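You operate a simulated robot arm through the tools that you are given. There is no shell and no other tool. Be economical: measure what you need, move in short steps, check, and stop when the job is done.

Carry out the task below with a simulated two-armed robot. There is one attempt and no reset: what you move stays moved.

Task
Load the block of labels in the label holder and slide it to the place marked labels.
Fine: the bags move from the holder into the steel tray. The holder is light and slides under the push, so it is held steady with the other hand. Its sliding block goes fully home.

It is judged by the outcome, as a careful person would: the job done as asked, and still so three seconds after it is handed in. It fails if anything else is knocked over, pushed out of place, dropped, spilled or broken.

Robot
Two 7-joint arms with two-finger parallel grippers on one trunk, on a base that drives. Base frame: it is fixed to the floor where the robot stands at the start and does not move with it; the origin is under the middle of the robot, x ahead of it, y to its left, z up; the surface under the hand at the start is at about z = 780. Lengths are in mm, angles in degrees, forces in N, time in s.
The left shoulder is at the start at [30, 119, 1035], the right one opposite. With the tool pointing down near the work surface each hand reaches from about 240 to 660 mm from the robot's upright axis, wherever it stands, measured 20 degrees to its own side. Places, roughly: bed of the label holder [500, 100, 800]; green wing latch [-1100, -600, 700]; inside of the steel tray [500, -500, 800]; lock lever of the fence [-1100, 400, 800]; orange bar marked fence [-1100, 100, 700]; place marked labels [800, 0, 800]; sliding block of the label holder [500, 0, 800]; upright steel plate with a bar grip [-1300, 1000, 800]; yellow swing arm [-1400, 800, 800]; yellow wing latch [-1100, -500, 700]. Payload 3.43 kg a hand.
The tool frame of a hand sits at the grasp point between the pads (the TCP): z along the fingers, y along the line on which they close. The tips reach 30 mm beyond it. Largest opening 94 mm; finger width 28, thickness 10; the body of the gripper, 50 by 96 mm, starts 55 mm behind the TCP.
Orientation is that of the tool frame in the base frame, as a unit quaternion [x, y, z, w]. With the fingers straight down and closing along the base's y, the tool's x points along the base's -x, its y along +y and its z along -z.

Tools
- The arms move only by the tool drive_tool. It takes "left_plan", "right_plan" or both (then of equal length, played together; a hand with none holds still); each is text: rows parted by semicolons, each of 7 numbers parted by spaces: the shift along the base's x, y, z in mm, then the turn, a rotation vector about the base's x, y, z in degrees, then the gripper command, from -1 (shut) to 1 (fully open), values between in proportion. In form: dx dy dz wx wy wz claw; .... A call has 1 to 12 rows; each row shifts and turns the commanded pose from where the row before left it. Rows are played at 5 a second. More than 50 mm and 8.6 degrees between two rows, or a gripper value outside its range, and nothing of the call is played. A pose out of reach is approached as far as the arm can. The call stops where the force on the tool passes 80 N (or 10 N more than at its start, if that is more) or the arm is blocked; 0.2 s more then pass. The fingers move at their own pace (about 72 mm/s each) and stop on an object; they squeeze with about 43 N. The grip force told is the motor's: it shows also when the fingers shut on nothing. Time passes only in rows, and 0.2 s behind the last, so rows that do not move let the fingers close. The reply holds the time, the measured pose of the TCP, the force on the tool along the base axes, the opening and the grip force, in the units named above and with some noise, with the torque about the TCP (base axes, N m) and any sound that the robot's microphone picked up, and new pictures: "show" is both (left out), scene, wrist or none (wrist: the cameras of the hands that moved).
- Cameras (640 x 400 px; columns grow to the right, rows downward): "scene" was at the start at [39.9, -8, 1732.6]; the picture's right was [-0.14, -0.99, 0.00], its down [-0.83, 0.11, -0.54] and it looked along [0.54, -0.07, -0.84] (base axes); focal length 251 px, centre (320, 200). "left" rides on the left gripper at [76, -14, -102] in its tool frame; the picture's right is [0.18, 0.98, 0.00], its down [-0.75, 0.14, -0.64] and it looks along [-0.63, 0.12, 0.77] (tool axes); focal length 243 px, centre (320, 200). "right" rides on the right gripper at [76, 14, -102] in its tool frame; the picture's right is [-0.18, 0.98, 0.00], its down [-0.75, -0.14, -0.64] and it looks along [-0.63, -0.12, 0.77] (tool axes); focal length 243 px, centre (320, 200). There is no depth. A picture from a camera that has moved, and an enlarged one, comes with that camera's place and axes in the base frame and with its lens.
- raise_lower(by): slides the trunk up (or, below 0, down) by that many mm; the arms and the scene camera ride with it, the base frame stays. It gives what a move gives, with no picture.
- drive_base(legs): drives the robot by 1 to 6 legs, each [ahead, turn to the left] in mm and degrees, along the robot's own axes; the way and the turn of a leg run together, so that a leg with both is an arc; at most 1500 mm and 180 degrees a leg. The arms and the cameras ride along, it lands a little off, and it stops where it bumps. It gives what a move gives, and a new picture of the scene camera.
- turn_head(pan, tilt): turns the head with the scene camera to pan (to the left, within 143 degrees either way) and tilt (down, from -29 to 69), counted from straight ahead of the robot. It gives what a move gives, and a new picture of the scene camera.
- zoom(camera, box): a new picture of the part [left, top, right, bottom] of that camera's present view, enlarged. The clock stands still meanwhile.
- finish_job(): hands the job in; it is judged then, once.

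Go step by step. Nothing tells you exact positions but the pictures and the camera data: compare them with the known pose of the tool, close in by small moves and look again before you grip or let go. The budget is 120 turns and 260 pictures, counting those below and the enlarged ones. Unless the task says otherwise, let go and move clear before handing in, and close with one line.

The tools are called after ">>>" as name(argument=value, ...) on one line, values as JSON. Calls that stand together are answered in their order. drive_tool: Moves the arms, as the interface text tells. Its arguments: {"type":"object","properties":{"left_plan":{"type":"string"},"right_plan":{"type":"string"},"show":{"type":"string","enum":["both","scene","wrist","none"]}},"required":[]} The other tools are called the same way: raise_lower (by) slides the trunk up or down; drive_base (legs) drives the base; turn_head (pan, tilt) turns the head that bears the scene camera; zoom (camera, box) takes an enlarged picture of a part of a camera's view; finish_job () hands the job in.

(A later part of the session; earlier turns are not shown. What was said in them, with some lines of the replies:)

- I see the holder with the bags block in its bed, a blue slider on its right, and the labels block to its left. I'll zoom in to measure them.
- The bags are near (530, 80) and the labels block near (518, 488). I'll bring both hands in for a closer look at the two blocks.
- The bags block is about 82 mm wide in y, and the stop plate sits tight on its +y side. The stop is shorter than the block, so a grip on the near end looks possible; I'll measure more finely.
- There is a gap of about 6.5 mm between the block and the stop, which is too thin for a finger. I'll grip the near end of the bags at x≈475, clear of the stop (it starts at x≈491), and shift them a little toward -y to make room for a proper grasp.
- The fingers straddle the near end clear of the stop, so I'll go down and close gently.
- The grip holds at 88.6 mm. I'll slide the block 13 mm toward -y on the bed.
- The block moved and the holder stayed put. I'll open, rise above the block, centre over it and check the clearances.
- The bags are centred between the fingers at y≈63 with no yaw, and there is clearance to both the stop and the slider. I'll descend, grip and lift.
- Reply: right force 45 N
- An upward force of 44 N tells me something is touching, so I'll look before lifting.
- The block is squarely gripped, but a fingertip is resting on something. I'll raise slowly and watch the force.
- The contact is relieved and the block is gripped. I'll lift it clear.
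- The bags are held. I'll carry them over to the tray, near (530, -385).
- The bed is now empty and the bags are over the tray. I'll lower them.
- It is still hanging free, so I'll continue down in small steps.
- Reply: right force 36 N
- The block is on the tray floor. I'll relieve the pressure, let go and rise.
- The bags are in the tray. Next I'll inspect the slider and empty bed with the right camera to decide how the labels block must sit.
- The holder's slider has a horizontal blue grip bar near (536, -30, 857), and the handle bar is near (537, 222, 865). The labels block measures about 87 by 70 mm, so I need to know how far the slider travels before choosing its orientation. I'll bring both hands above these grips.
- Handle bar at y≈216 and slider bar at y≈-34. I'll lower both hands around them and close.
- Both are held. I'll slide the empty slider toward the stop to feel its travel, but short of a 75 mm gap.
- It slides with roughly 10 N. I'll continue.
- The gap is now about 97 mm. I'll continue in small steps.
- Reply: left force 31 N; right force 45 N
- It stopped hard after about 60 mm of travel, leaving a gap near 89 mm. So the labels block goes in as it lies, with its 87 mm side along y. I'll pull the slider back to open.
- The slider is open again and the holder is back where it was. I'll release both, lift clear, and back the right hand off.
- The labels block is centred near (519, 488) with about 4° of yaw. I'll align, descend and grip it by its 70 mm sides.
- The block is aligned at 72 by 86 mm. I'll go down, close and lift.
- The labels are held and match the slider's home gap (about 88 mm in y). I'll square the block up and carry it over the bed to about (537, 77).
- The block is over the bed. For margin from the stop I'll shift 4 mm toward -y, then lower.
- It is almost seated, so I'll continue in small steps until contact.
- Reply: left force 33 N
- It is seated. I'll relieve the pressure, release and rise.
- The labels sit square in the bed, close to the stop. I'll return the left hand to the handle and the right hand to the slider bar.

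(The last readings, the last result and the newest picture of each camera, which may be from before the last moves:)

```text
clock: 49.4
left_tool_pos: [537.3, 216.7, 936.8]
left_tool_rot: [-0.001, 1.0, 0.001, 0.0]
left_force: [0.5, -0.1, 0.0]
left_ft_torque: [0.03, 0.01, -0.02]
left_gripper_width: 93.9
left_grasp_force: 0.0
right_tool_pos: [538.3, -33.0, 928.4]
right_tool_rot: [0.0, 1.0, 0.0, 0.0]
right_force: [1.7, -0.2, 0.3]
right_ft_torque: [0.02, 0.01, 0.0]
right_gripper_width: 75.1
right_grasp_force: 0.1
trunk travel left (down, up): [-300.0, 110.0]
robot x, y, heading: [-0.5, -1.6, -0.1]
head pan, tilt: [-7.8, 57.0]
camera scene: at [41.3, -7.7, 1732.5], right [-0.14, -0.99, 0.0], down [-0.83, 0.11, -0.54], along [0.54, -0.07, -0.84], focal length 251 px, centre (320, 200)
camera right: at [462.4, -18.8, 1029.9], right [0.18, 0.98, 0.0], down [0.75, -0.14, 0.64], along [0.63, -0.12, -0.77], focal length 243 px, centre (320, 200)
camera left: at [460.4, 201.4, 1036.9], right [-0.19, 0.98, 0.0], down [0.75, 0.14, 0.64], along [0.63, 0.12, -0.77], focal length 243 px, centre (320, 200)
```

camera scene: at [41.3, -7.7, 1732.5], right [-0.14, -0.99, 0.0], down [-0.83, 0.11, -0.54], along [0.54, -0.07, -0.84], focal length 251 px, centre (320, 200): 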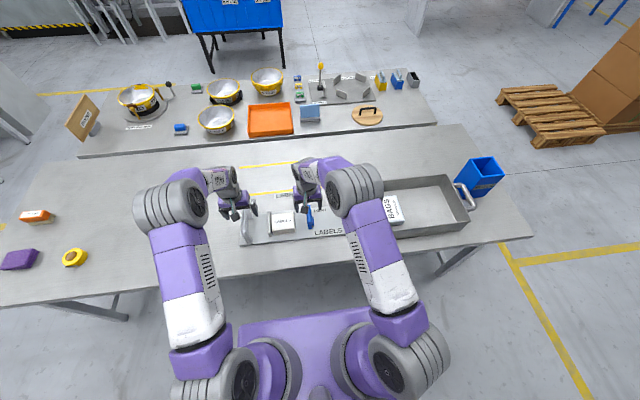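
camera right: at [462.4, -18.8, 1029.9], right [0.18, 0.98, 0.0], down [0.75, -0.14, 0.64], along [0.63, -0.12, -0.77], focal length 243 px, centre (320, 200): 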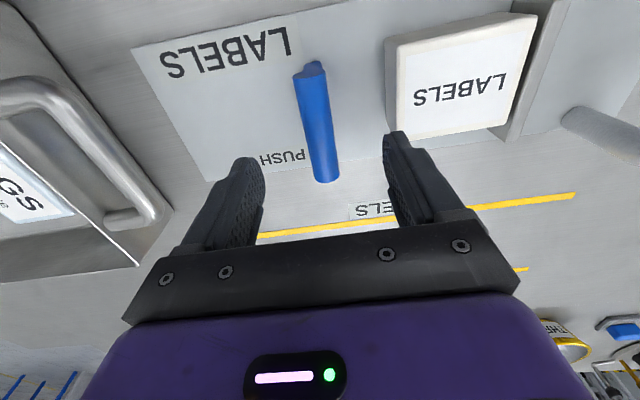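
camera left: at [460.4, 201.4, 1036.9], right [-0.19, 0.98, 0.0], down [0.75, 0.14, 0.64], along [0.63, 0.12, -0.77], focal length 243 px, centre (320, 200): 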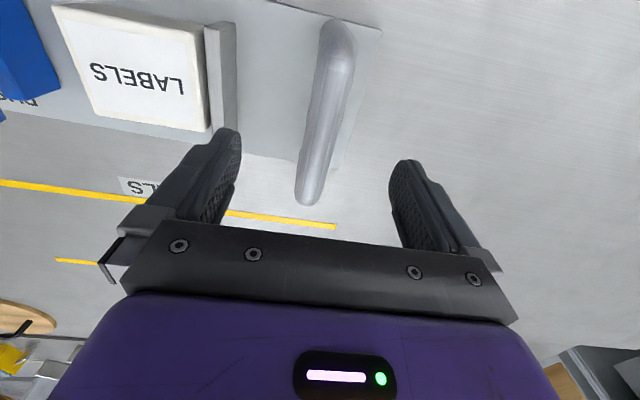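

Next the left hand closes on the handle, and the right hand, fingers closed, goes to the -y side of the slider bar to push it.

>>> drive_tool(left_plan="0 -1 -25 0 0 0 1;-1 0 -25 0 0 0 1;0 0 -23 0 0 0 1;0 0 0 0 0 0 0;0 0 0 0 0 0 -0.5;0 0 0 0 0 0 -0.9;0 0 0 0 0 0 -0.9;0 0 0 0 0 0 -0.9", right_plan="0 -20 0 0 0 0 0;-1 -18 0 0 0 0 -1;0 0 0 0 0 0 -1;0 0 0 0 0 0 -1;0 0 -20 0 0 0 -1;0 0 -20 0 0 0 -1;0 0 -18 0 0 0 -1;0 0 0 0 0 0 -1", show="both")

```text
clock: 51.2
left_tool_pos: [535.4, 213.3, 864.0]
left_tool_rot: [-0.003, 1.0, 0.0, 0.0]
left_force: [-1.2, 2.4, -0.4]
left_ft_torque: [-0.15, -0.12, -0.47]
left_gripper_width: 28.1
left_grasp_force: 43.2
right_tool_pos: [536.5, -70.2, 870.8]
right_tool_rot: [-0.001, 1.0, 0.0, -0.001]
right_force: [0.6, 0.4, 0.6]
right_ft_torque: [-0.03, 0.02, -0.01]
right_gripper_width: 0.0
right_grasp_force: 33.3
trunk travel left (down, up): [-300.0, 110.0]
robot x, y, heading: [3.6, 0.5, -0.2]
head pan, tilt: [-7.8, 57.0]
camera scene: at [39.8, -7.8, 1732.6], right [-0.14, -0.99, 0.0], down [-0.83, 0.11, -0.54], along [0.54, -0.07, -0.84], focal length 251 px, centre (320, 200)
camera right: at [460.5, -56.5, 972.4], right [0.18, 0.98, 0.0], down [0.75, -0.14, 0.64], along [0.63, -0.12, -0.77], focal length 243 px, centre (320, 200)
camera left: at [458.4, 199.4, 964.0], right [-0.19, 0.98, 0.0], down [0.75, 0.14, 0.64], along [0.63, 0.12, -0.77], focal length 243 px, centre (320, 200)
```

scene: 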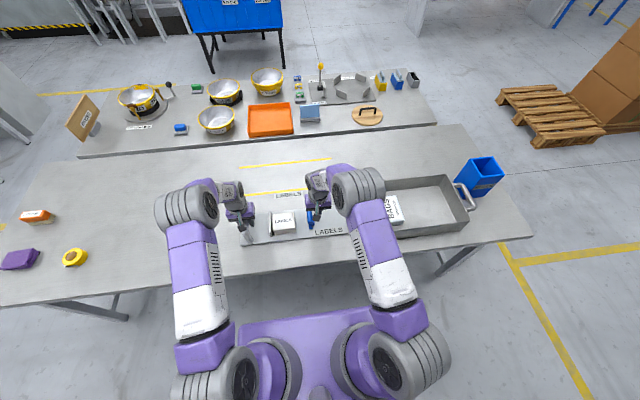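
right: 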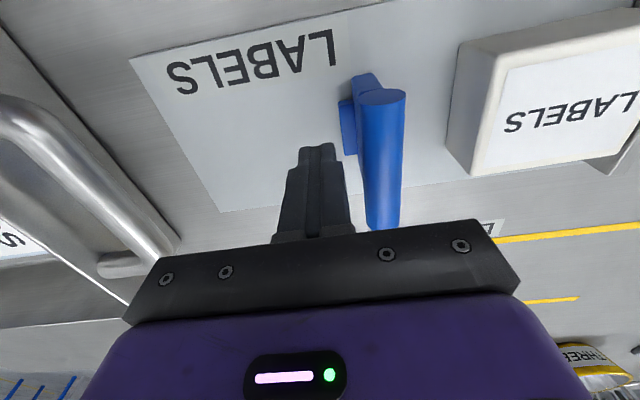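
left: 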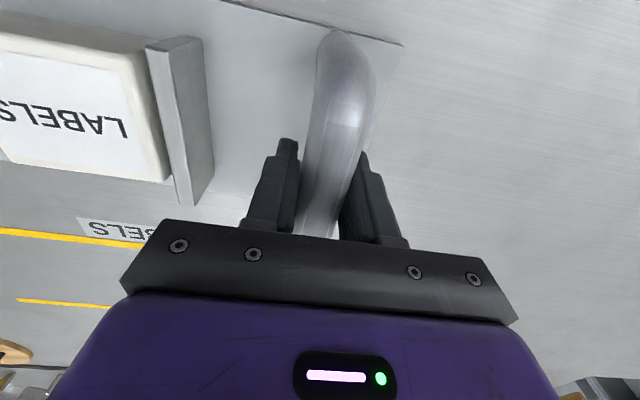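

All in place; I'll push the slider in toward the block.

>>> drive_tool(left_plan="0 0 0 0 0 0 -0.9;0 0 0 0 0 0 -0.9;0 0 0 0 0 0 -0.9;0 0 0 0 0 0 -0.9;0 0 0 0 0 0 -0.9;0 0 0 0 0 0 -0.9;0 0 0 0 0 0 -0.9;0 0 0 0 0 0 -0.9;0 0 0 0 0 0 -0.9;0 0 0 0 0 0 -0.9", right_plan="0 7 0 0 0 0 -1;0 7 0 0 0 0 -1;0 7 0 0 0 0 -1;0 7 0 0 0 0 -1;0 7 0 0 0 0 -1;0 7 0 0 0 0 -1;0 7 0 0 0 0 -1;0 7 0 0 0 0 -1;0 6 0 0 0 0 -1;0 0 0 0 0 0 -1", show="wrist")

```text
clock: 53.4
left_tool_pos: [535.2, 214.0, 864.0]
left_tool_rot: [-0.003, 1.0, 0.0, 0.0]
left_force: [-2.7, 10.2, 0.0]
left_ft_torque: [-0.02, 0.26, -0.59]
left_gripper_width: 27.9
left_grasp_force: 42.8
right_tool_pos: [535.9, -6.7, 870.4]
right_tool_rot: [-0.001, 1.0, 0.0, -0.001]
right_force: [3.1, -6.3, 0.0]
right_ft_torque: [-0.07, -0.05, -0.03]
right_gripper_width: 0.1
right_grasp_force: 33.4
trunk travel left (down, up): [-300.0, 110.0]
robot x, y, heading: [0.8, 2.3, -0.2]
head pan, tilt: [-7.8, 57.0]
camera right: at [460.3, 5.9, 972.4], right [0.18, 0.98, 0.0], down [0.75, -0.14, 0.64], along [0.63, -0.12, -0.77], focal length 243 px, centre (320, 200)
camera left: at [458.5, 199.9, 964.1], right [-0.19, 0.98, 0.0], down [0.75, 0.14, 0.64], along [0.63, 0.12, -0.77], focal length 243 px, centre (320, 200)
```

right: 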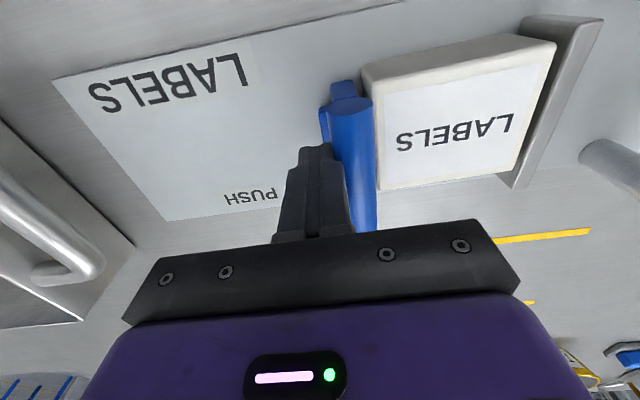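
left: 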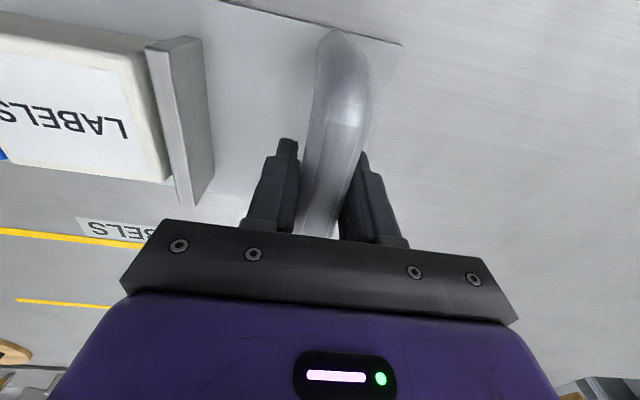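

The slider is about at the block. I'll keep pushing in small steps until it stops hard.

>>> drive_tool(left_plan="0 0 0 0 0 0 -0.9;0 0 0 0 0 0 -0.9;0 0 0 0 0 0 -0.9;0 0 0 0 0 0 -0.9;0 0 0 0 0 0 -0.9;0 0 0 0 0 0 -0.9", right_plan="0 3 0 0 0 0 -1;0 3 0 0 0 0 -1;0 3 0 0 0 0 -1;0 3 0 0 0 0 -1;0 3 0 0 0 0 -1;0 0 0 0 0 0 -1", show="wrist")

```text
clock: 54.8
left_tool_pos: [535.9, 214.6, 863.2]
left_tool_rot: [-0.004, 1.0, 0.001, 0.0]
left_force: [-2.2, 15.9, 0.2]
left_ft_torque: [-0.2, -0.09, -0.5]
left_gripper_width: 28.0
left_grasp_force: 43.2
right_tool_pos: [535.8, 3.8, 868.9]
right_tool_rot: [0.001, 1.0, -0.001, 0.0]
right_force: [0.9, -17.4, 2.3]
right_ft_torque: [-0.19, -0.03, -0.04]
right_gripper_width: 0.1
right_grasp_force: 32.9
trunk travel left (down, up): [-300.0, 110.0]
robot x, y, heading: [1.6, 2.3, -0.3]
head pan, tilt: [-7.8, 57.0]
camera right: at [460.4, 18.6, 972.0], right [0.19, 0.98, 0.0], down [0.75, -0.14, 0.64], along [0.63, -0.12, -0.77], focal length 243 px, centre (320, 200)
camera left: at [458.5, 200.3, 964.0], right [-0.19, 0.98, 0.0], down [0.75, 0.14, 0.64], along [0.63, 0.12, -0.77], focal length 243 px, centre (320, 200)
```

right: 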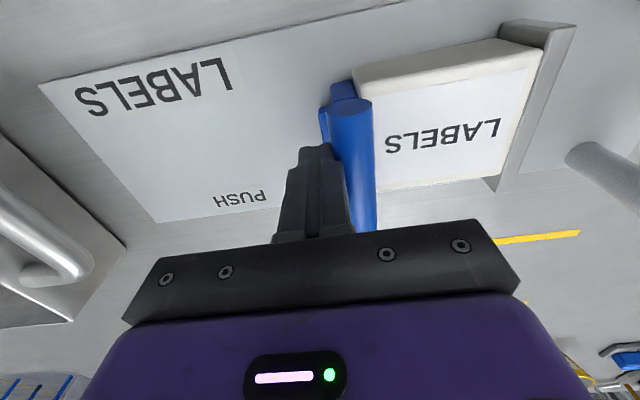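
left: 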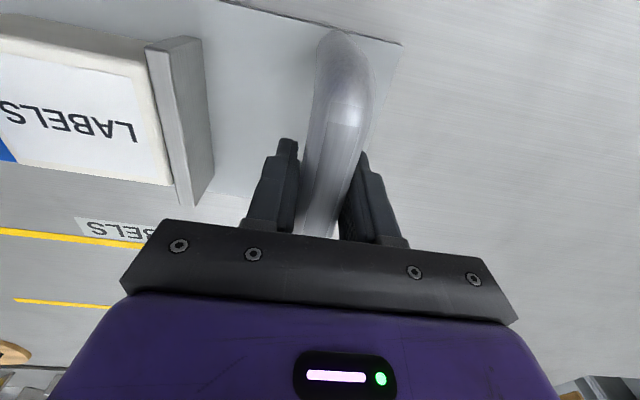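

>>> drive_tool(left_plan="0 0 0 0 0 0 -0.9;0 0 0 0 0 0 -0.9;0 0 0 0 0 0 -0.9;0 0 0 0 0 0 -0.9;0 0 0 0 0 0 -0.9", right_plan="0 3 0 0 0 0 -1;0 3 0 0 0 0 -1;0 3 0 0 0 0 -1;0 2 0 0 0 0 -1;0 0 0 0 0 0 -1", show="wrist")

>>> zoom(camera="right", box=[290, 20, 590, 210])

```text
clock: 56.0
left_tool_pos: [534.1, 220.4, 864.1]
left_tool_rot: [-0.006, 1.0, 0.004, 0.0]
left_force: [0.2, 33.8, -0.6]
left_ft_torque: [-0.33, -0.23, -0.39]
left_gripper_width: 28.0
left_grasp_force: 42.9
right_tool_pos: [536.7, 9.5, 870.9]
right_tool_rot: [0.002, 1.0, -0.006, 0.0]
right_force: [-1.4, -37.5, 6.1]
right_ft_torque: [-0.36, 0.06, 0.05]
right_gripper_width: 0.0
right_grasp_force: 33.4
trunk travel left (down, up): [-300.0, 110.0]
robot x, y, heading: [1.8, 4.1, -0.0]
head pan, tilt: [-7.8, 57.0]
camera right: at [460.9, 25.4, 971.4], right [0.19, 0.98, -0.01], down [0.75, -0.14, 0.64], along [0.63, -0.13, -0.76], focal length 243 px, centre (320, 200)
camera left: at [458.0, 204.2, 963.9], right [-0.19, 0.98, 0.01], down [0.75, 0.14, 0.64], along [0.63, 0.13, -0.77], focal length 243 px, centre (320, 200)
```

right: 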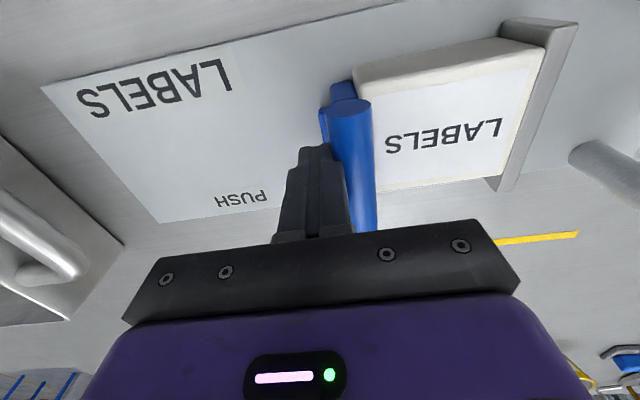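
left: 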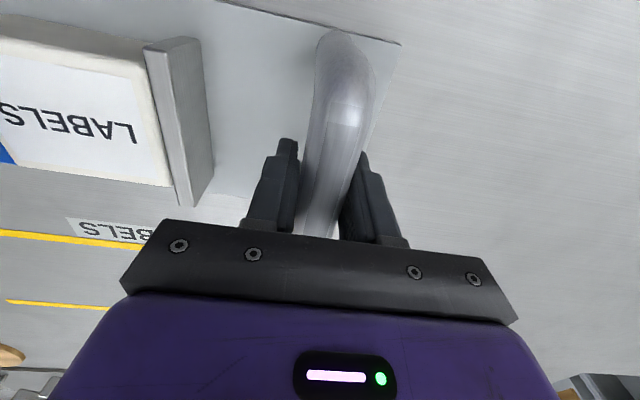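

```text
2.11 times, centred on (440, 115) of right
camera zoom: at [460.9, 25.4, 971.4], right [0.19, 0.98, -0.01], down [0.75, -0.14, 0.64], along [0.63, -0.13, -0.76], focal length 511 px, centre (67, 379)
```

zoom: 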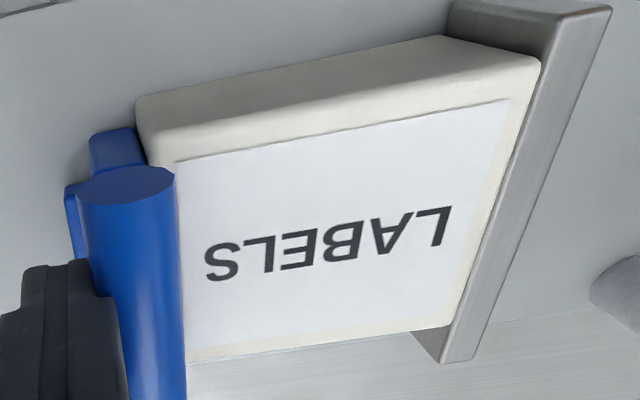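

The slider is hard home: the gap between the hands stayed constant under 37 N, and the block is tight between pusher and stop. I'll back the right hand off, release the left, and raise both.

>>> drive_tool(left_plan="0 0 0 0 0 0 -0.9;0 0 0 0 0 0 -0.9;0 0 0 0 0 0 0;0 0 0 0 0 0 0.9;0 0 0 0 0 0 1;0 0 35 0 0 0 1;0 0 40 0 0 0 1;-30 0 40 0 0 0 1;-30 0 0 0 0 0 1;0 0 0 0 0 0 1", right_plan="0 -10 0 0 0 0 -1;0 -20 0 0 0 0 -1;0 -10 0 0 0 0 -1;0 0 0 0 0 0 -1;0 0 0 0 0 0 -1;0 0 35 0 0 0 -1;0 0 40 0 0 0 -1;-40 -20 30 0 0 0 -1;-40 -20 0 0 0 0 -1;-40 0 0 0 0 0 -1", show="both")

>>> zoom(camera="scene", box=[220, 140, 380, 260])

```text
refused: row 8 steps farther than a row can; nothing moved
```

```text
3.33 times, centred on (300, 200) of scene
camera zoom: at [39.3, -8.4, 1732.7], right [-0.14, -0.99, 0.0], down [-0.83, 0.11, -0.54], along [0.54, -0.07, -0.84], focal length 836 px, centre (387, 200)
```

zoom: 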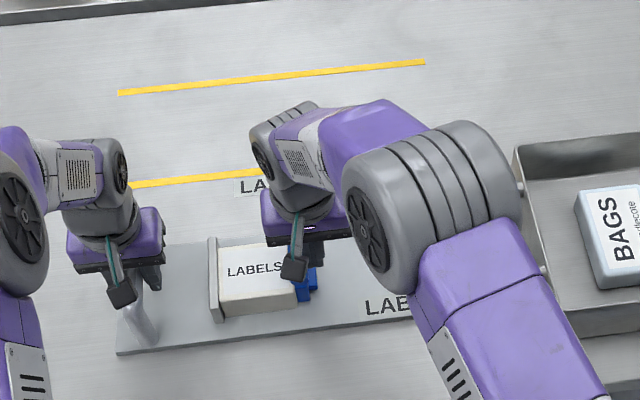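

One row was too long; I'll repeat it with shorter steps.

>>> drive_tool(left_plan="0 0 0 0 0 0 -0.9;0 0 0 0 0 0 -0.9;0 0 0 0 0 0 0;0 0 0 0 0 0 0.9;0 0 0 0 0 0 1;0 0 35 0 0 0 1;0 0 40 0 0 0 1;0 0 40 0 0 0 1;-30 0 0 0 0 0 1;-30 0 0 0 0 0 1", right_plan="0 -10 0 0 0 0 -1;0 -20 0 0 0 0 -1;0 -10 0 0 0 0 -1;0 0 0 0 0 0 -1;0 0 0 0 0 0 -1;0 0 35 0 0 0 -1;0 0 40 0 0 0 -1;0 -20 30 0 0 0 -1;-40 -20 0 0 0 0 -1;-40 0 0 0 0 0 -1", show="scene")

>>> zoom(camera="scene", box=[220, 140, 380, 260])

```text
clock: 58.2
left_tool_pos: [474.8, 213.5, 977.9]
left_tool_rot: [-0.002, 1.0, 0.0, 0.002]
left_force: [-0.8, 0.6, 0.0]
left_ft_torque: [0.02, -0.03, 0.01]
left_gripper_width: 94.2
left_grasp_force: 0.0
right_tool_pos: [453.3, -62.8, 974.9]
right_tool_rot: [0.001, 1.0, 0.0, 0.001]
right_force: [0.0, -0.6, -0.2]
right_ft_torque: [-0.02, -0.03, 0.02]
right_gripper_width: 0.0
right_grasp_force: 33.1
trunk travel left (down, up): [-300.0, 110.0]
robot x, y, heading: [0.6, -0.8, -0.2]
head pan, tilt: [-7.8, 57.0]
camera scene: at [38.2, -7.7, 1732.7], right [-0.14, -0.99, 0.0], down [-0.83, 0.11, -0.55], along [0.54, -0.07, -0.84], focal length 251 px, centre (320, 200)
```

scene: 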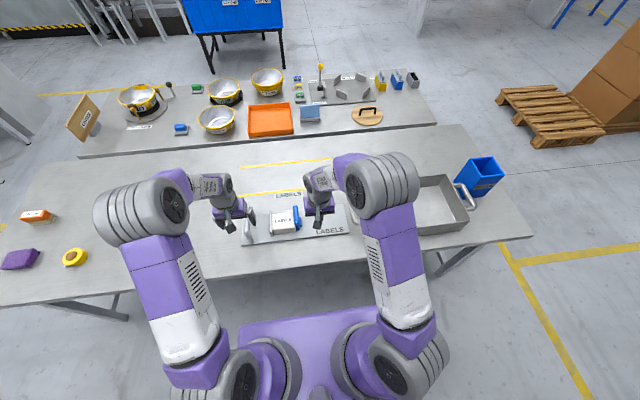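

```text
3.33 times, centred on (300, 200) of scene
camera zoom: at [38.2, -7.7, 1732.7], right [-0.14, -0.99, 0.0], down [-0.83, 0.11, -0.55], along [0.54, -0.07, -0.84], focal length 836 px, centre (387, 200)
```

zoom: 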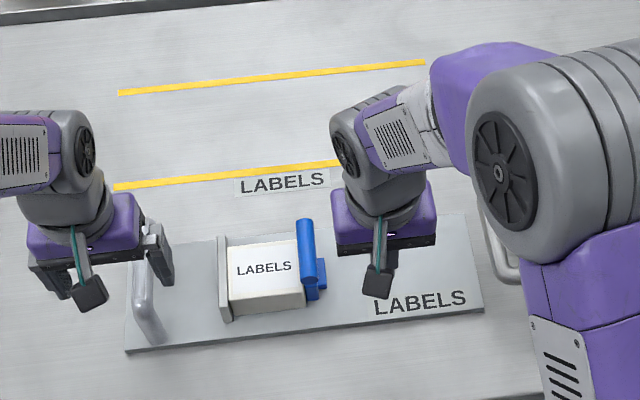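

Labels are clamped. The holder must now slide about 270 mm ahead into the yellow-lined place, so I'll look at the clearance between base and table before driving up.

>>> turn_head(pan=0, tilt=69)

```text
clock: 58.9
left_tool_pos: [478.3, 213.1, 977.9]
left_tool_rot: [-0.002, 1.0, 0.0, 0.0]
left_force: [0.1, 0.2, -0.3]
left_ft_torque: [0.01, 0.02, -0.01]
left_gripper_width: 93.7
left_grasp_force: 0.1
right_tool_pos: [455.4, -62.9, 975.7]
right_tool_rot: [0.0, 1.0, 0.0, 0.001]
right_force: [-0.6, 1.0, -1.3]
right_ft_torque: [-0.01, 0.0, -0.04]
right_gripper_width: 0.0
right_grasp_force: 33.1
trunk travel left (down, up): [-300.0, 110.0]
robot x, y, heading: [-5.6, -0.5, -0.0]
head pan, tilt: [0.0, 68.8]
camera scene: at [26.6, 1.4, 1719.7], right [0.0, -1.0, 0.0], down [-0.93, 0.0, -0.36], along [0.36, 0.0, -0.93], focal length 251 px, centre (320, 200)
```

scene: 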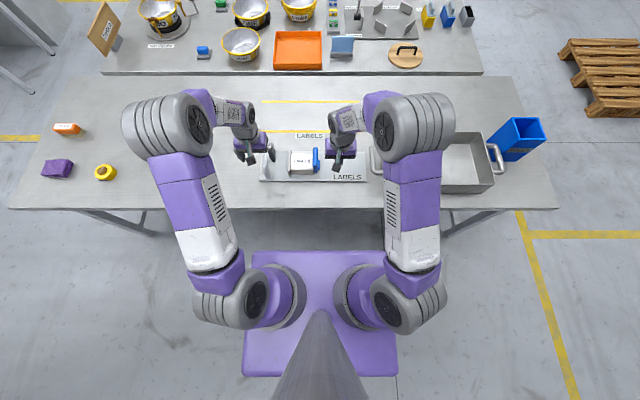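

The table legs stand far to the sides and the base is low, so driving ahead 200 mm should be clear. I'll do it in two legs.

>>> drive_base(legs=[[100, 0]])

```text
clock: 60.1
left_tool_pos: [576.9, 213.8, 977.0]
left_tool_rot: [-0.003, 1.0, 0.0, 0.0]
left_force: [0.2, 0.2, -0.2]
left_ft_torque: [-0.03, 0.03, 0.0]
left_gripper_width: 94.0
left_grasp_force: 0.0
right_tool_pos: [555.8, -63.1, 975.4]
right_tool_rot: [0.0, 1.0, 0.0, 0.0]
right_force: [0.8, -0.1, 0.7]
right_ft_torque: [-0.04, 0.01, 0.02]
right_gripper_width: 0.0
right_grasp_force: 32.8
trunk travel left (down, up): [-300.0, 110.0]
robot x, y, heading: [100.5, 1.6, -0.3]
head pan, tilt: [0.0, 68.8]
camera scene: at [127.3, 1.5, 1719.7], right [0.0, -1.0, 0.0], down [-0.93, 0.0, -0.36], along [0.36, 0.0, -0.93], focal length 251 px, centre (320, 200)
```

scene: 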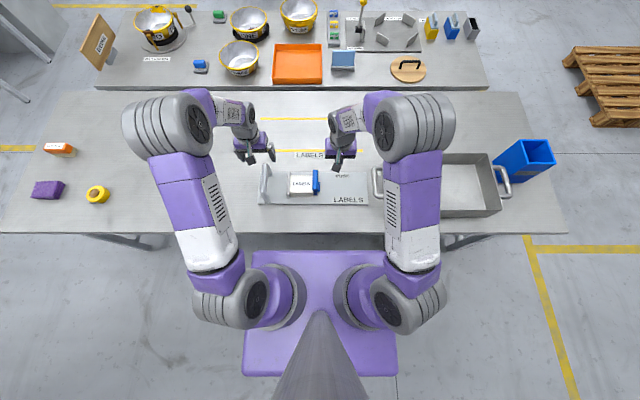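

Before going further I'll check whether the base is below table height.

>>> zoom(camera="scene", box=[230, 200, 410, 312])

```text
3.56 times, centred on (320, 256) of scene
camera zoom: at [127.3, 1.5, 1719.7], right [0.0, -1.0, 0.0], down [-0.93, 0.0, -0.36], along [0.36, 0.0, -0.93], focal length 892 px, centre (320, 1)
```

zoom: 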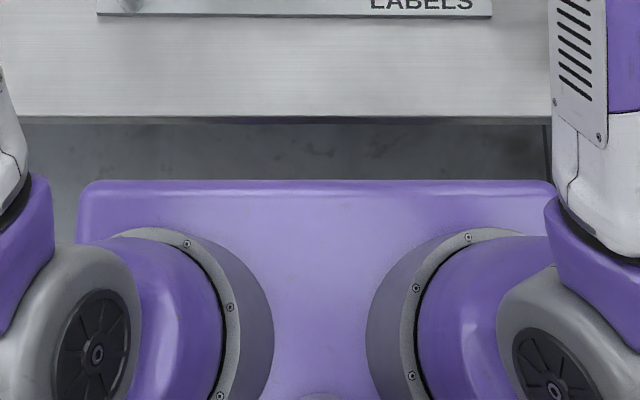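

The purple box is the torso, with its front about 170 mm ahead of the axis, so I'll only drive 55 mm more to keep clear of the table edge (x≈356).

>>> drive_base(legs=[[55, 0]])

>>> zoom(camera="scene", box=[230, 100, 410, 212])

```text
clock: 61.0
left_tool_pos: [632.2, 214.2, 976.1]
left_tool_rot: [-0.003, 1.0, -0.001, -0.002]
left_force: [1.0, -0.5, -0.6]
left_ft_torque: [0.01, 0.06, 0.02]
left_gripper_width: 93.9
left_grasp_force: 0.1
right_tool_pos: [612.2, -62.9, 973.9]
right_tool_rot: [-0.001, 1.0, 0.0, -0.001]
right_force: [0.1, 0.6, 0.8]
right_ft_torque: [0.02, 0.03, -0.04]
right_gripper_width: 0.1
right_grasp_force: 33.4
trunk travel left (down, up): [-300.0, 110.0]
robot x, y, heading: [153.3, -2.0, -0.0]
head pan, tilt: [0.0, 68.8]
camera scene: at [183.3, 1.7, 1719.7], right [0.0, -1.0, 0.0], down [-0.93, 0.0, -0.36], along [0.36, 0.0, -0.93], focal length 251 px, centre (320, 200)
```

scene: 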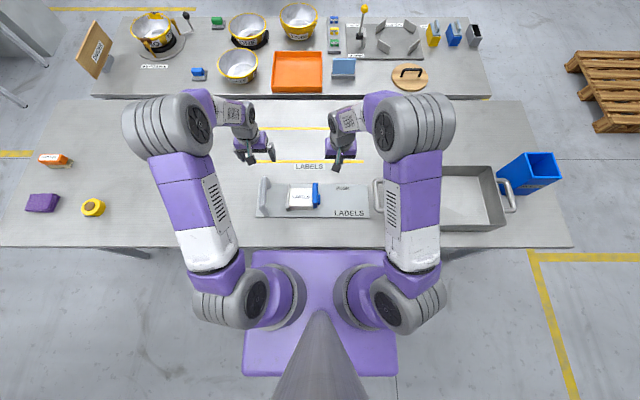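

```text
3.56 times, centred on (320, 156) of scene
camera zoom: at [183.3, 1.7, 1719.7], right [0.0, -1.0, 0.0], down [-0.93, 0.0, -0.36], along [0.36, 0.0, -0.93], focal length 892 px, centre (320, 356)
```

zoom: 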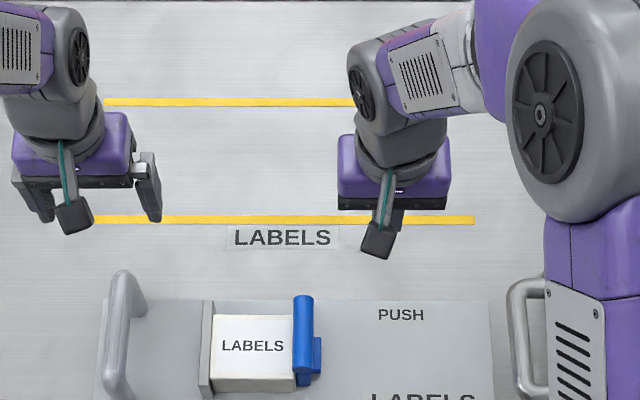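

Robot at x≈153. The lane spans x 727–890 and y -185–278, and the plate needs about +270 in x and +15 in y. I'll take the handle near its close end with the left hand.

>>> drive_tool(left_plan="-40 0 0 0 0 0 1;-42 0 0 0 0 0 1;-42 0 0 0 0 0 1;0 1 -40 0 0 0 1;0 0 -40 0 0 0 1;0 0 -32 0 0 0 1;0 0 0 0 0 0 0;0 0 0 0 0 0 -0.5;0 0 0 0 0 0 -0.9;0 0 0 0 0 0 -0.9;0 0 0 0 0 0 -0.9", show="both")

```text
clock: 63.4
left_tool_pos: [506.1, 214.7, 865.8]
left_tool_rot: [-0.003, 1.0, 0.001, 0.0]
left_force: [0.1, -1.5, 0.1]
left_ft_torque: [-0.06, -0.18, -0.53]
left_gripper_width: 27.6
left_grasp_force: 42.4
right_tool_pos: [610.5, -62.0, 975.5]
right_tool_rot: [-0.001, 1.0, 0.001, -0.001]
right_force: [-0.2, 0.1, 0.2]
right_ft_torque: [0.01, 0.02, 0.0]
right_gripper_width: 0.2
right_grasp_force: 32.9
trunk travel left (down, up): [-300.0, 110.0]
robot x, y, heading: [155.6, 1.0, -0.0]
head pan, tilt: [0.0, 68.8]
camera scene: at [181.1, 1.4, 1719.7], right [0.0, -1.0, 0.0], down [-0.93, 0.0, -0.36], along [0.36, 0.0, -0.93], focal length 251 px, centre (320, 200)
camera left: at [430.3, 200.9, 967.0], right [-0.19, 0.98, 0.0], down [0.75, 0.15, 0.64], along [0.63, 0.12, -0.77], focal length 243 px, centre (320, 200)
```

scene: 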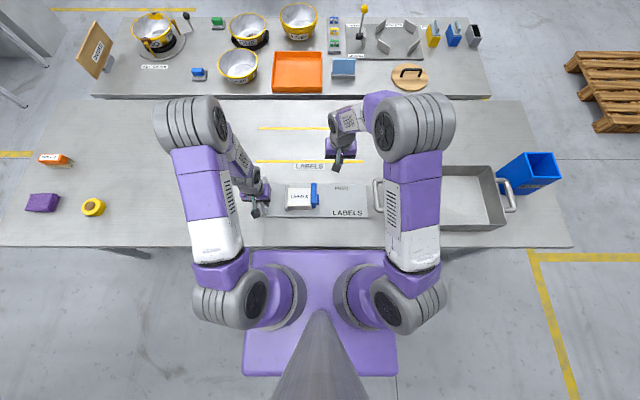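
left: 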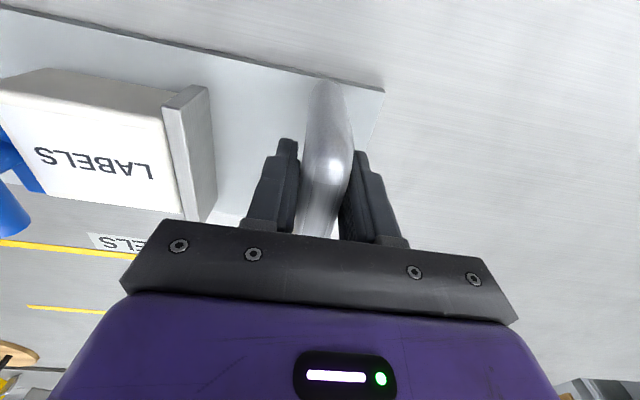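

The handle is gripped. I'll make a first slow slide of 60 mm ahead and check for turning.

>>> drive_tool(left_plan="6 0 0 0 0 0 -0.9;10 0 0 0 0 0 -0.9;12 0 0 0 0 0 -0.9;12 0 0 0 0 0 -0.9;12 0 0 0 0 0 -0.9;8 0 0 0 0 0 -0.9;0 0 0 0 0 0 -0.9", show="both")

>>> zoom(camera="scene", box=[230, 100, 410, 230])

```text
clock: 65.0
left_tool_pos: [565.8, 215.0, 866.0]
left_tool_rot: [-0.003, 1.0, 0.0, 0.0]
left_force: [-5.2, 0.7, 9.6]
left_ft_torque: [0.01, 0.16, -0.34]
left_gripper_width: 28.0
left_grasp_force: 42.4
right_tool_pos: [609.6, -63.7, 976.1]
right_tool_rot: [0.0, 1.0, 0.001, 0.001]
right_force: [0.4, 1.0, -1.0]
right_ft_torque: [-0.01, 0.0, -0.02]
right_gripper_width: 0.0
right_grasp_force: 32.3
trunk travel left (down, up): [-300.0, 110.0]
robot x, y, heading: [153.9, -1.4, -0.1]
head pan, tilt: [0.0, 68.8]
camera scene: at [179.6, 1.3, 1719.8], right [0.0, -1.0, 0.0], down [-0.93, 0.0, -0.36], along [0.36, 0.0, -0.93], focal length 251 px, centre (320, 200)
camera left: at [488.8, 200.7, 967.0], right [-0.19, 0.98, 0.0], down [0.75, 0.15, 0.64], along [0.63, 0.12, -0.77], focal length 243 px, centre (320, 200)
```

scene: 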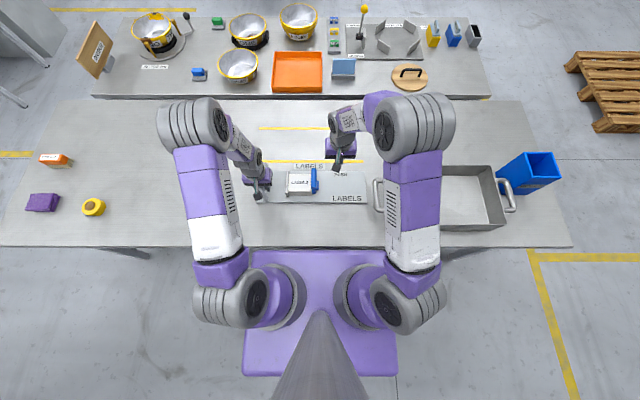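
left: 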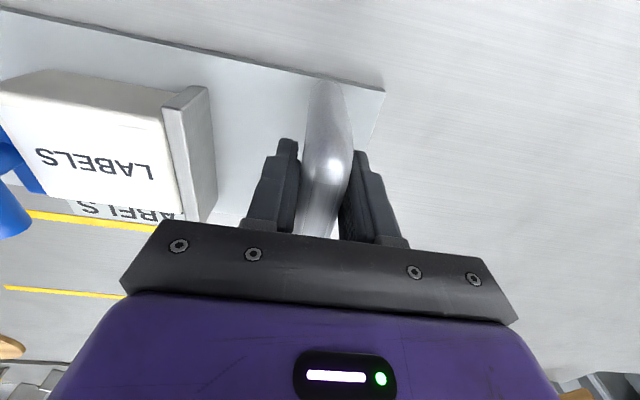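

```text
3.08 times, centred on (320, 165) of scene
camera zoom: at [179.6, 1.3, 1719.8], right [0.0, -1.0, 0.0], down [-0.93, 0.0, -0.36], along [0.36, 0.0, -0.93], focal length 772 px, centre (320, 308)
```

zoom: 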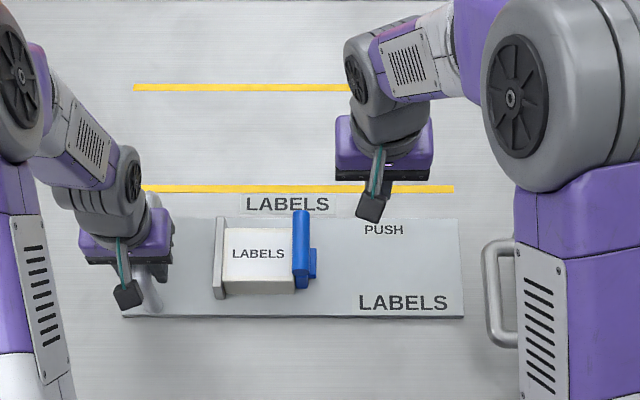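

It slides straight with only about 5 N. The plate now spans x≈531–663 with mid-y 36, so I still need about +211 in x and +10 in y.

>>> drive_tool(left_plan="8 0 0 0 0 0 -0.9;14 1 0 0 0 0 -0.9;16 1 0 0 0 0 -0.9;16 1 0 0 0 0 -0.9;16 1 0 0 0 0 -0.9;16 1 0 0 0 0 -0.9;16 1 0 0 0 0 -0.9;16 1 0 0 0 0 -0.9;16 1 0 0 0 0 -0.9;10 1 0 0 0 0 -0.9;6 0 0 0 0 0 -0.9;0 0 0 0 0 0 -0.9", right_plan="0 -20 5 0 0 0 -1;0 -20 5 0 0 0 -1;0 -20 0 0 0 0 -1;0 -20 0 0 0 0 -1;0 -20 0 0 0 0 -1;0 -20 0 0 0 0 -1;0 -20 0 0 0 0 -1;0 -20 0 0 0 0 -1;0 0 0 0 0 0 -1;0 0 0 0 0 0 -1;0 0 0 0 0 0 -1;0 0 0 0 0 0 -1", show="both")

>>> zoom(camera="scene", box=[230, 100, 410, 230])

```text
clock: 67.6
left_tool_pos: [716.8, 222.8, 865.9]
left_tool_rot: [-0.003, 1.0, 0.0, 0.0]
left_force: [-2.6, 0.1, 0.8]
left_ft_torque: [-0.03, 0.2, -0.4]
left_gripper_width: 27.8
left_grasp_force: 43.3
right_tool_pos: [608.5, -222.7, 986.5]
right_tool_rot: [-0.002, 1.0, -0.001, -0.001]
right_force: [0.2, 0.2, 0.1]
right_ft_torque: [-0.01, -0.02, -0.01]
right_gripper_width: 0.1
right_grasp_force: 32.6
trunk travel left (down, up): [-300.0, 110.0]
robot x, y, heading: [155.2, 0.0, 0.1]
head pan, tilt: [0.0, 68.8]
camera scene: at [180.8, 1.6, 1719.7], right [0.0, -1.0, 0.0], down [-0.93, 0.0, -0.36], along [0.36, 0.0, -0.93], focal length 251 px, centre (320, 200)
camera right: at [533.4, -208.6, 1087.3], right [0.18, 0.98, 0.0], down [0.75, -0.14, 0.64], along [0.63, -0.12, -0.77], focal length 243 px, centre (320, 200)
camera left: at [639.9, 209.9, 967.0], right [-0.19, 0.98, 0.0], down [0.75, 0.15, 0.64], along [0.63, 0.12, -0.77], focal length 243 px, centre (320, 200)
```

scene: 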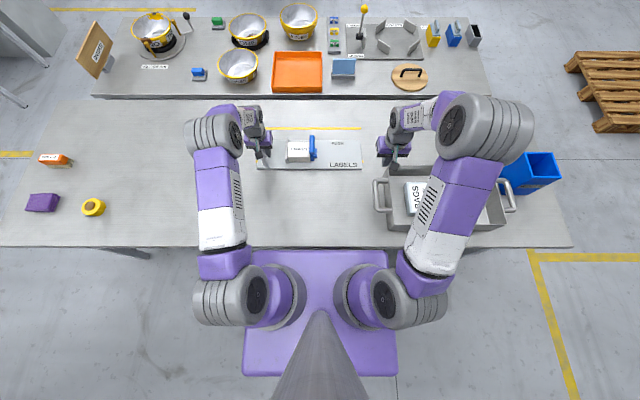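
right: 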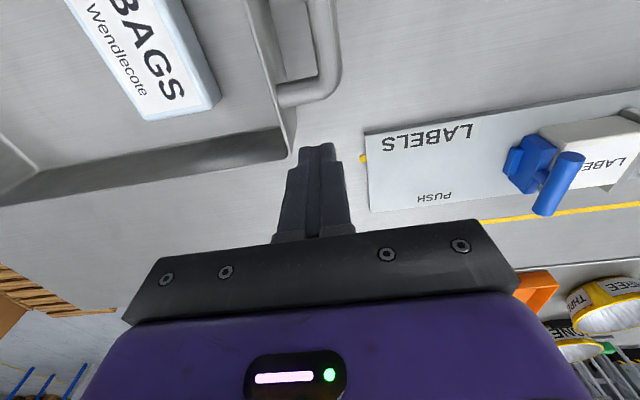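
left: 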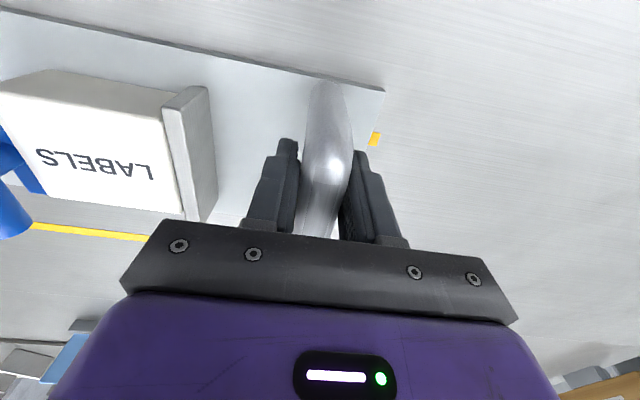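

```text
3.08 times, centred on (320, 165) of scene
camera zoom: at [180.8, 1.6, 1719.7], right [0.0, -1.0, 0.0], down [-0.93, 0.0, -0.36], along [0.36, 0.0, -0.93], focal length 772 px, centre (320, 308)
```

zoom: 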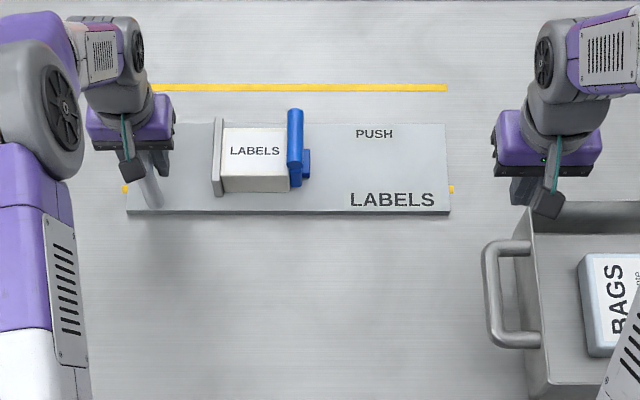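

It is centred in y. About 54 mm remain in x.

>>> drive_tool(left_plan="6 0 0 0 0 0 -0.9;10 0 0 0 0 0 -0.9;10 0 0 0 0 0 -0.9;10 0 0 0 0 0 -0.9;10 0 0 0 0 0 -0.9;8 0 0 0 0 0 -0.9;0 0 0 0 0 0 -0.9", show="scene")

>>> zoom(camera="scene", box=[230, 100, 410, 230])

```text
clock: 69.2
left_tool_pos: [771.0, 225.7, 865.0]
left_tool_rot: [-0.003, 1.0, 0.0, -0.001]
left_force: [-1.2, 0.2, -0.2]
left_ft_torque: [-0.05, -0.11, -0.35]
left_gripper_width: 27.9
left_grasp_force: 43.2
right_tool_pos: [609.4, -223.3, 985.5]
right_tool_rot: [0.0, 1.0, 0.0, 0.0]
right_force: [-0.2, -0.1, 0.4]
right_ft_torque: [0.01, -0.01, 0.02]
right_gripper_width: 0.2
right_grasp_force: 32.8
trunk travel left (down, up): [-300.0, 110.0]
robot x, y, heading: [153.5, 0.4, 0.1]
head pan, tilt: [0.0, 68.8]
camera scene: at [181.0, 1.7, 1719.7], right [0.0, -1.0, 0.0], down [-0.93, 0.0, -0.36], along [0.36, 0.0, -0.93], focal length 251 px, centre (320, 200)
```

scene: 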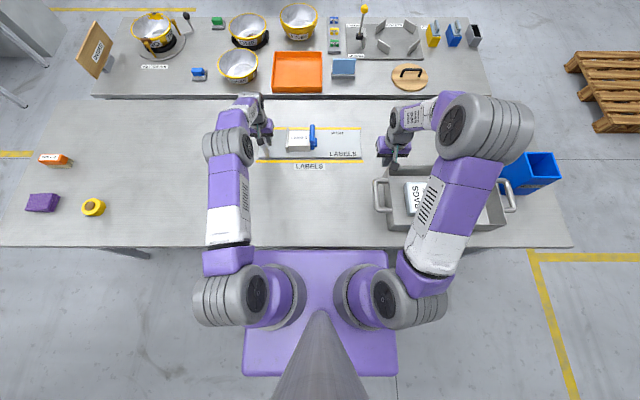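

```text
3.08 times, centred on (320, 165) of scene
camera zoom: at [181.0, 1.7, 1719.7], right [0.0, -1.0, 0.0], down [-0.93, 0.0, -0.36], along [0.36, 0.0, -0.93], focal length 772 px, centre (320, 308)
```

zoom: 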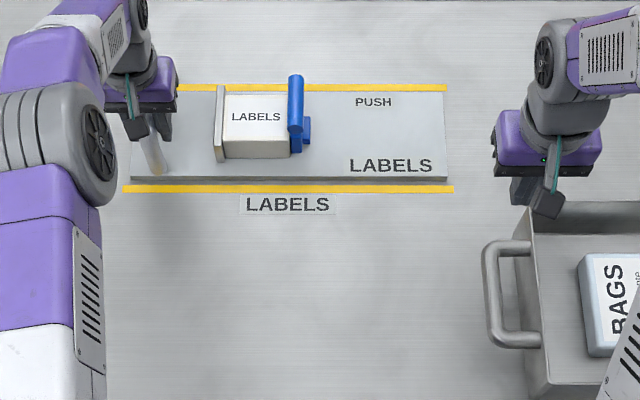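

The holder lies between the yellow lines and centred on them. I'll open the left hand and lift clear.

>>> drive_tool(left_plan="0 0 0 0 0 0 -0.5;0 0 0 0 0 0 0;0 0 0 0 0 0 0.8;0 0 0 0 0 0 1;0 0 25 0 0 0 1;0 0 35 0 0 0 1;0 0 40 0 0 0 1;-45 0 0 0 0 0 1;-45 0 0 0 0 0 1;-45 20 0 0 0 0 1;-45 20 0 0 0 0 1;0 0 0 0 0 0 1", show="both")

>>> zoom(camera="scene", box=[250, 115, 380, 175])

>>> zoom(camera="left", box=[0, 0, 320, 220])

>>> zoom(camera="right", box=[320, 60, 640, 240])

```text
clock: 71.8
left_tool_pos: [591.4, 262.4, 965.6]
left_tool_rot: [-0.003, 1.0, 0.0, 0.0]
left_force: [-0.1, 1.1, -0.1]
left_ft_torque: [-0.03, 0.03, -0.03]
left_gripper_width: 94.0
left_grasp_force: 0.1
right_tool_pos: [610.3, -223.3, 985.8]
right_tool_rot: [-0.001, 1.0, 0.0, 0.0]
right_force: [0.4, 0.4, -0.5]
right_ft_torque: [-0.01, -0.02, 0.02]
right_gripper_width: 0.0
right_grasp_force: 33.0
trunk travel left (down, up): [-300.0, 110.0]
robot x, y, heading: [155.4, -1.0, 0.1]
head pan, tilt: [0.0, 68.8]
camera scene: at [182.2, 1.3, 1719.7], right [0.0, -1.0, 0.0], down [-0.93, 0.0, -0.36], along [0.36, 0.0, -0.93], focal length 251 px, centre (320, 200)
camera left: at [514.2, 248.6, 1066.8], right [-0.19, 0.98, 0.0], down [0.75, 0.15, 0.64], along [0.63, 0.12, -0.77], focal length 243 px, centre (320, 200)
```

scene: 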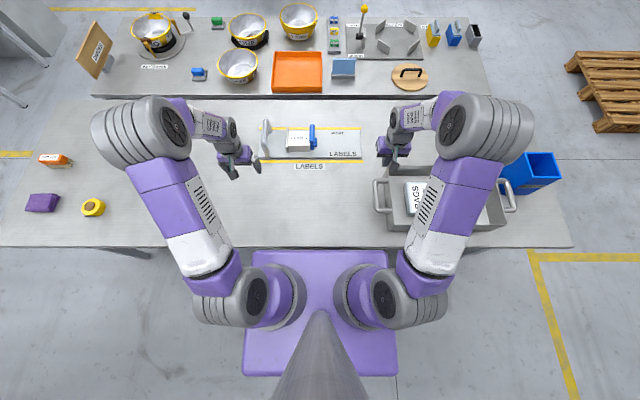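
left: 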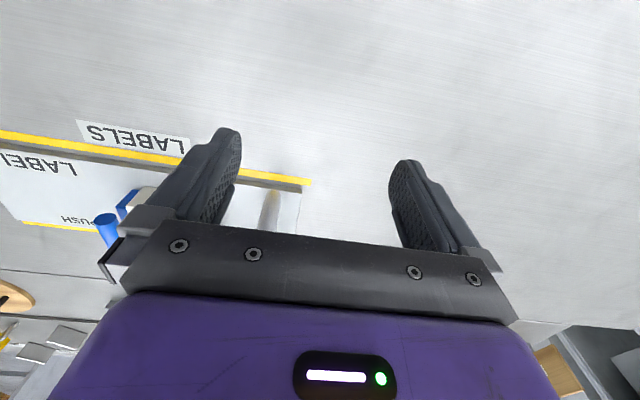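

```text
4.92 times, centred on (315, 145) of scene
camera zoom: at [182.2, 1.3, 1719.7], right [0.0, -1.0, 0.0], down [-0.93, 0.0, -0.36], along [0.36, 0.0, -0.93], focal length 1235 px, centre (345, 471)
```

zoom: 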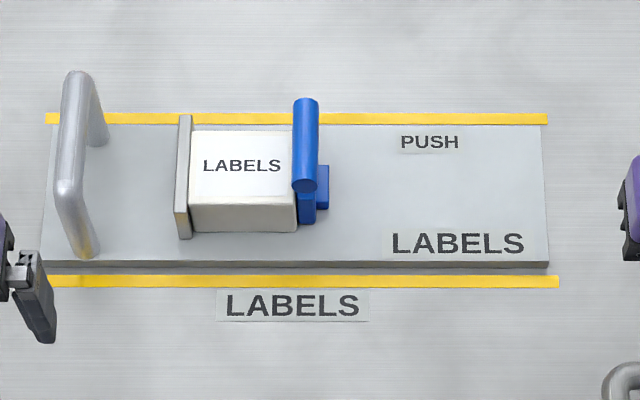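

```text
1.82 times, centred on (160, 110) of left
camera zoom: at [514.2, 248.6, 1066.8], right [-0.19, 0.98, 0.0], down [0.75, 0.15, 0.64], along [0.63, 0.12, -0.77], focal length 441 px, centre (611, 364)
```

zoom: 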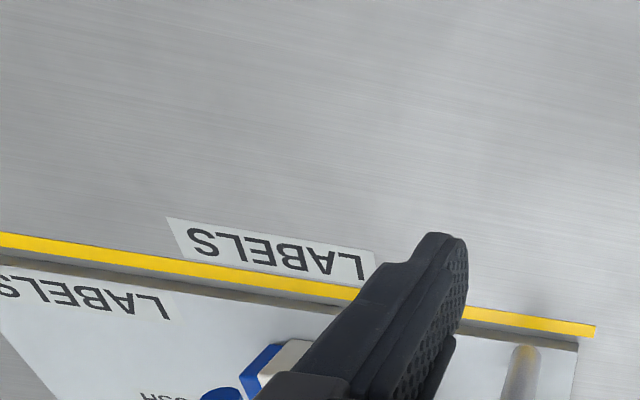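

```text
2.00 times, centred on (480, 150) of right
camera zoom: at [534.3, -208.9, 1086.9], right [0.18, 0.98, 0.0], down [0.75, -0.14, 0.64], along [0.63, -0.12, -0.77], focal length 485 px, centre (0, 300)
```

zoom: 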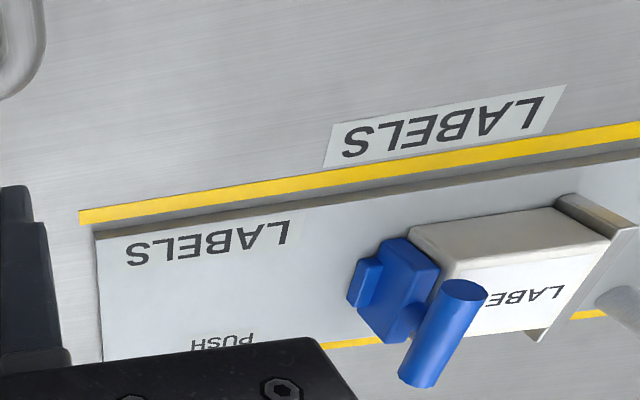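

The holder sits within the yellow lines, with the labels clamped between the stop and the home slider. The bags are in the tray and both hands are clear, so I'll hand in.

>>> finish_job()

```text
The job is handed in.
```

The labels block is in the holder with its slider fully home, the holder is in the place marked labels, and the bags are in the steel tray.
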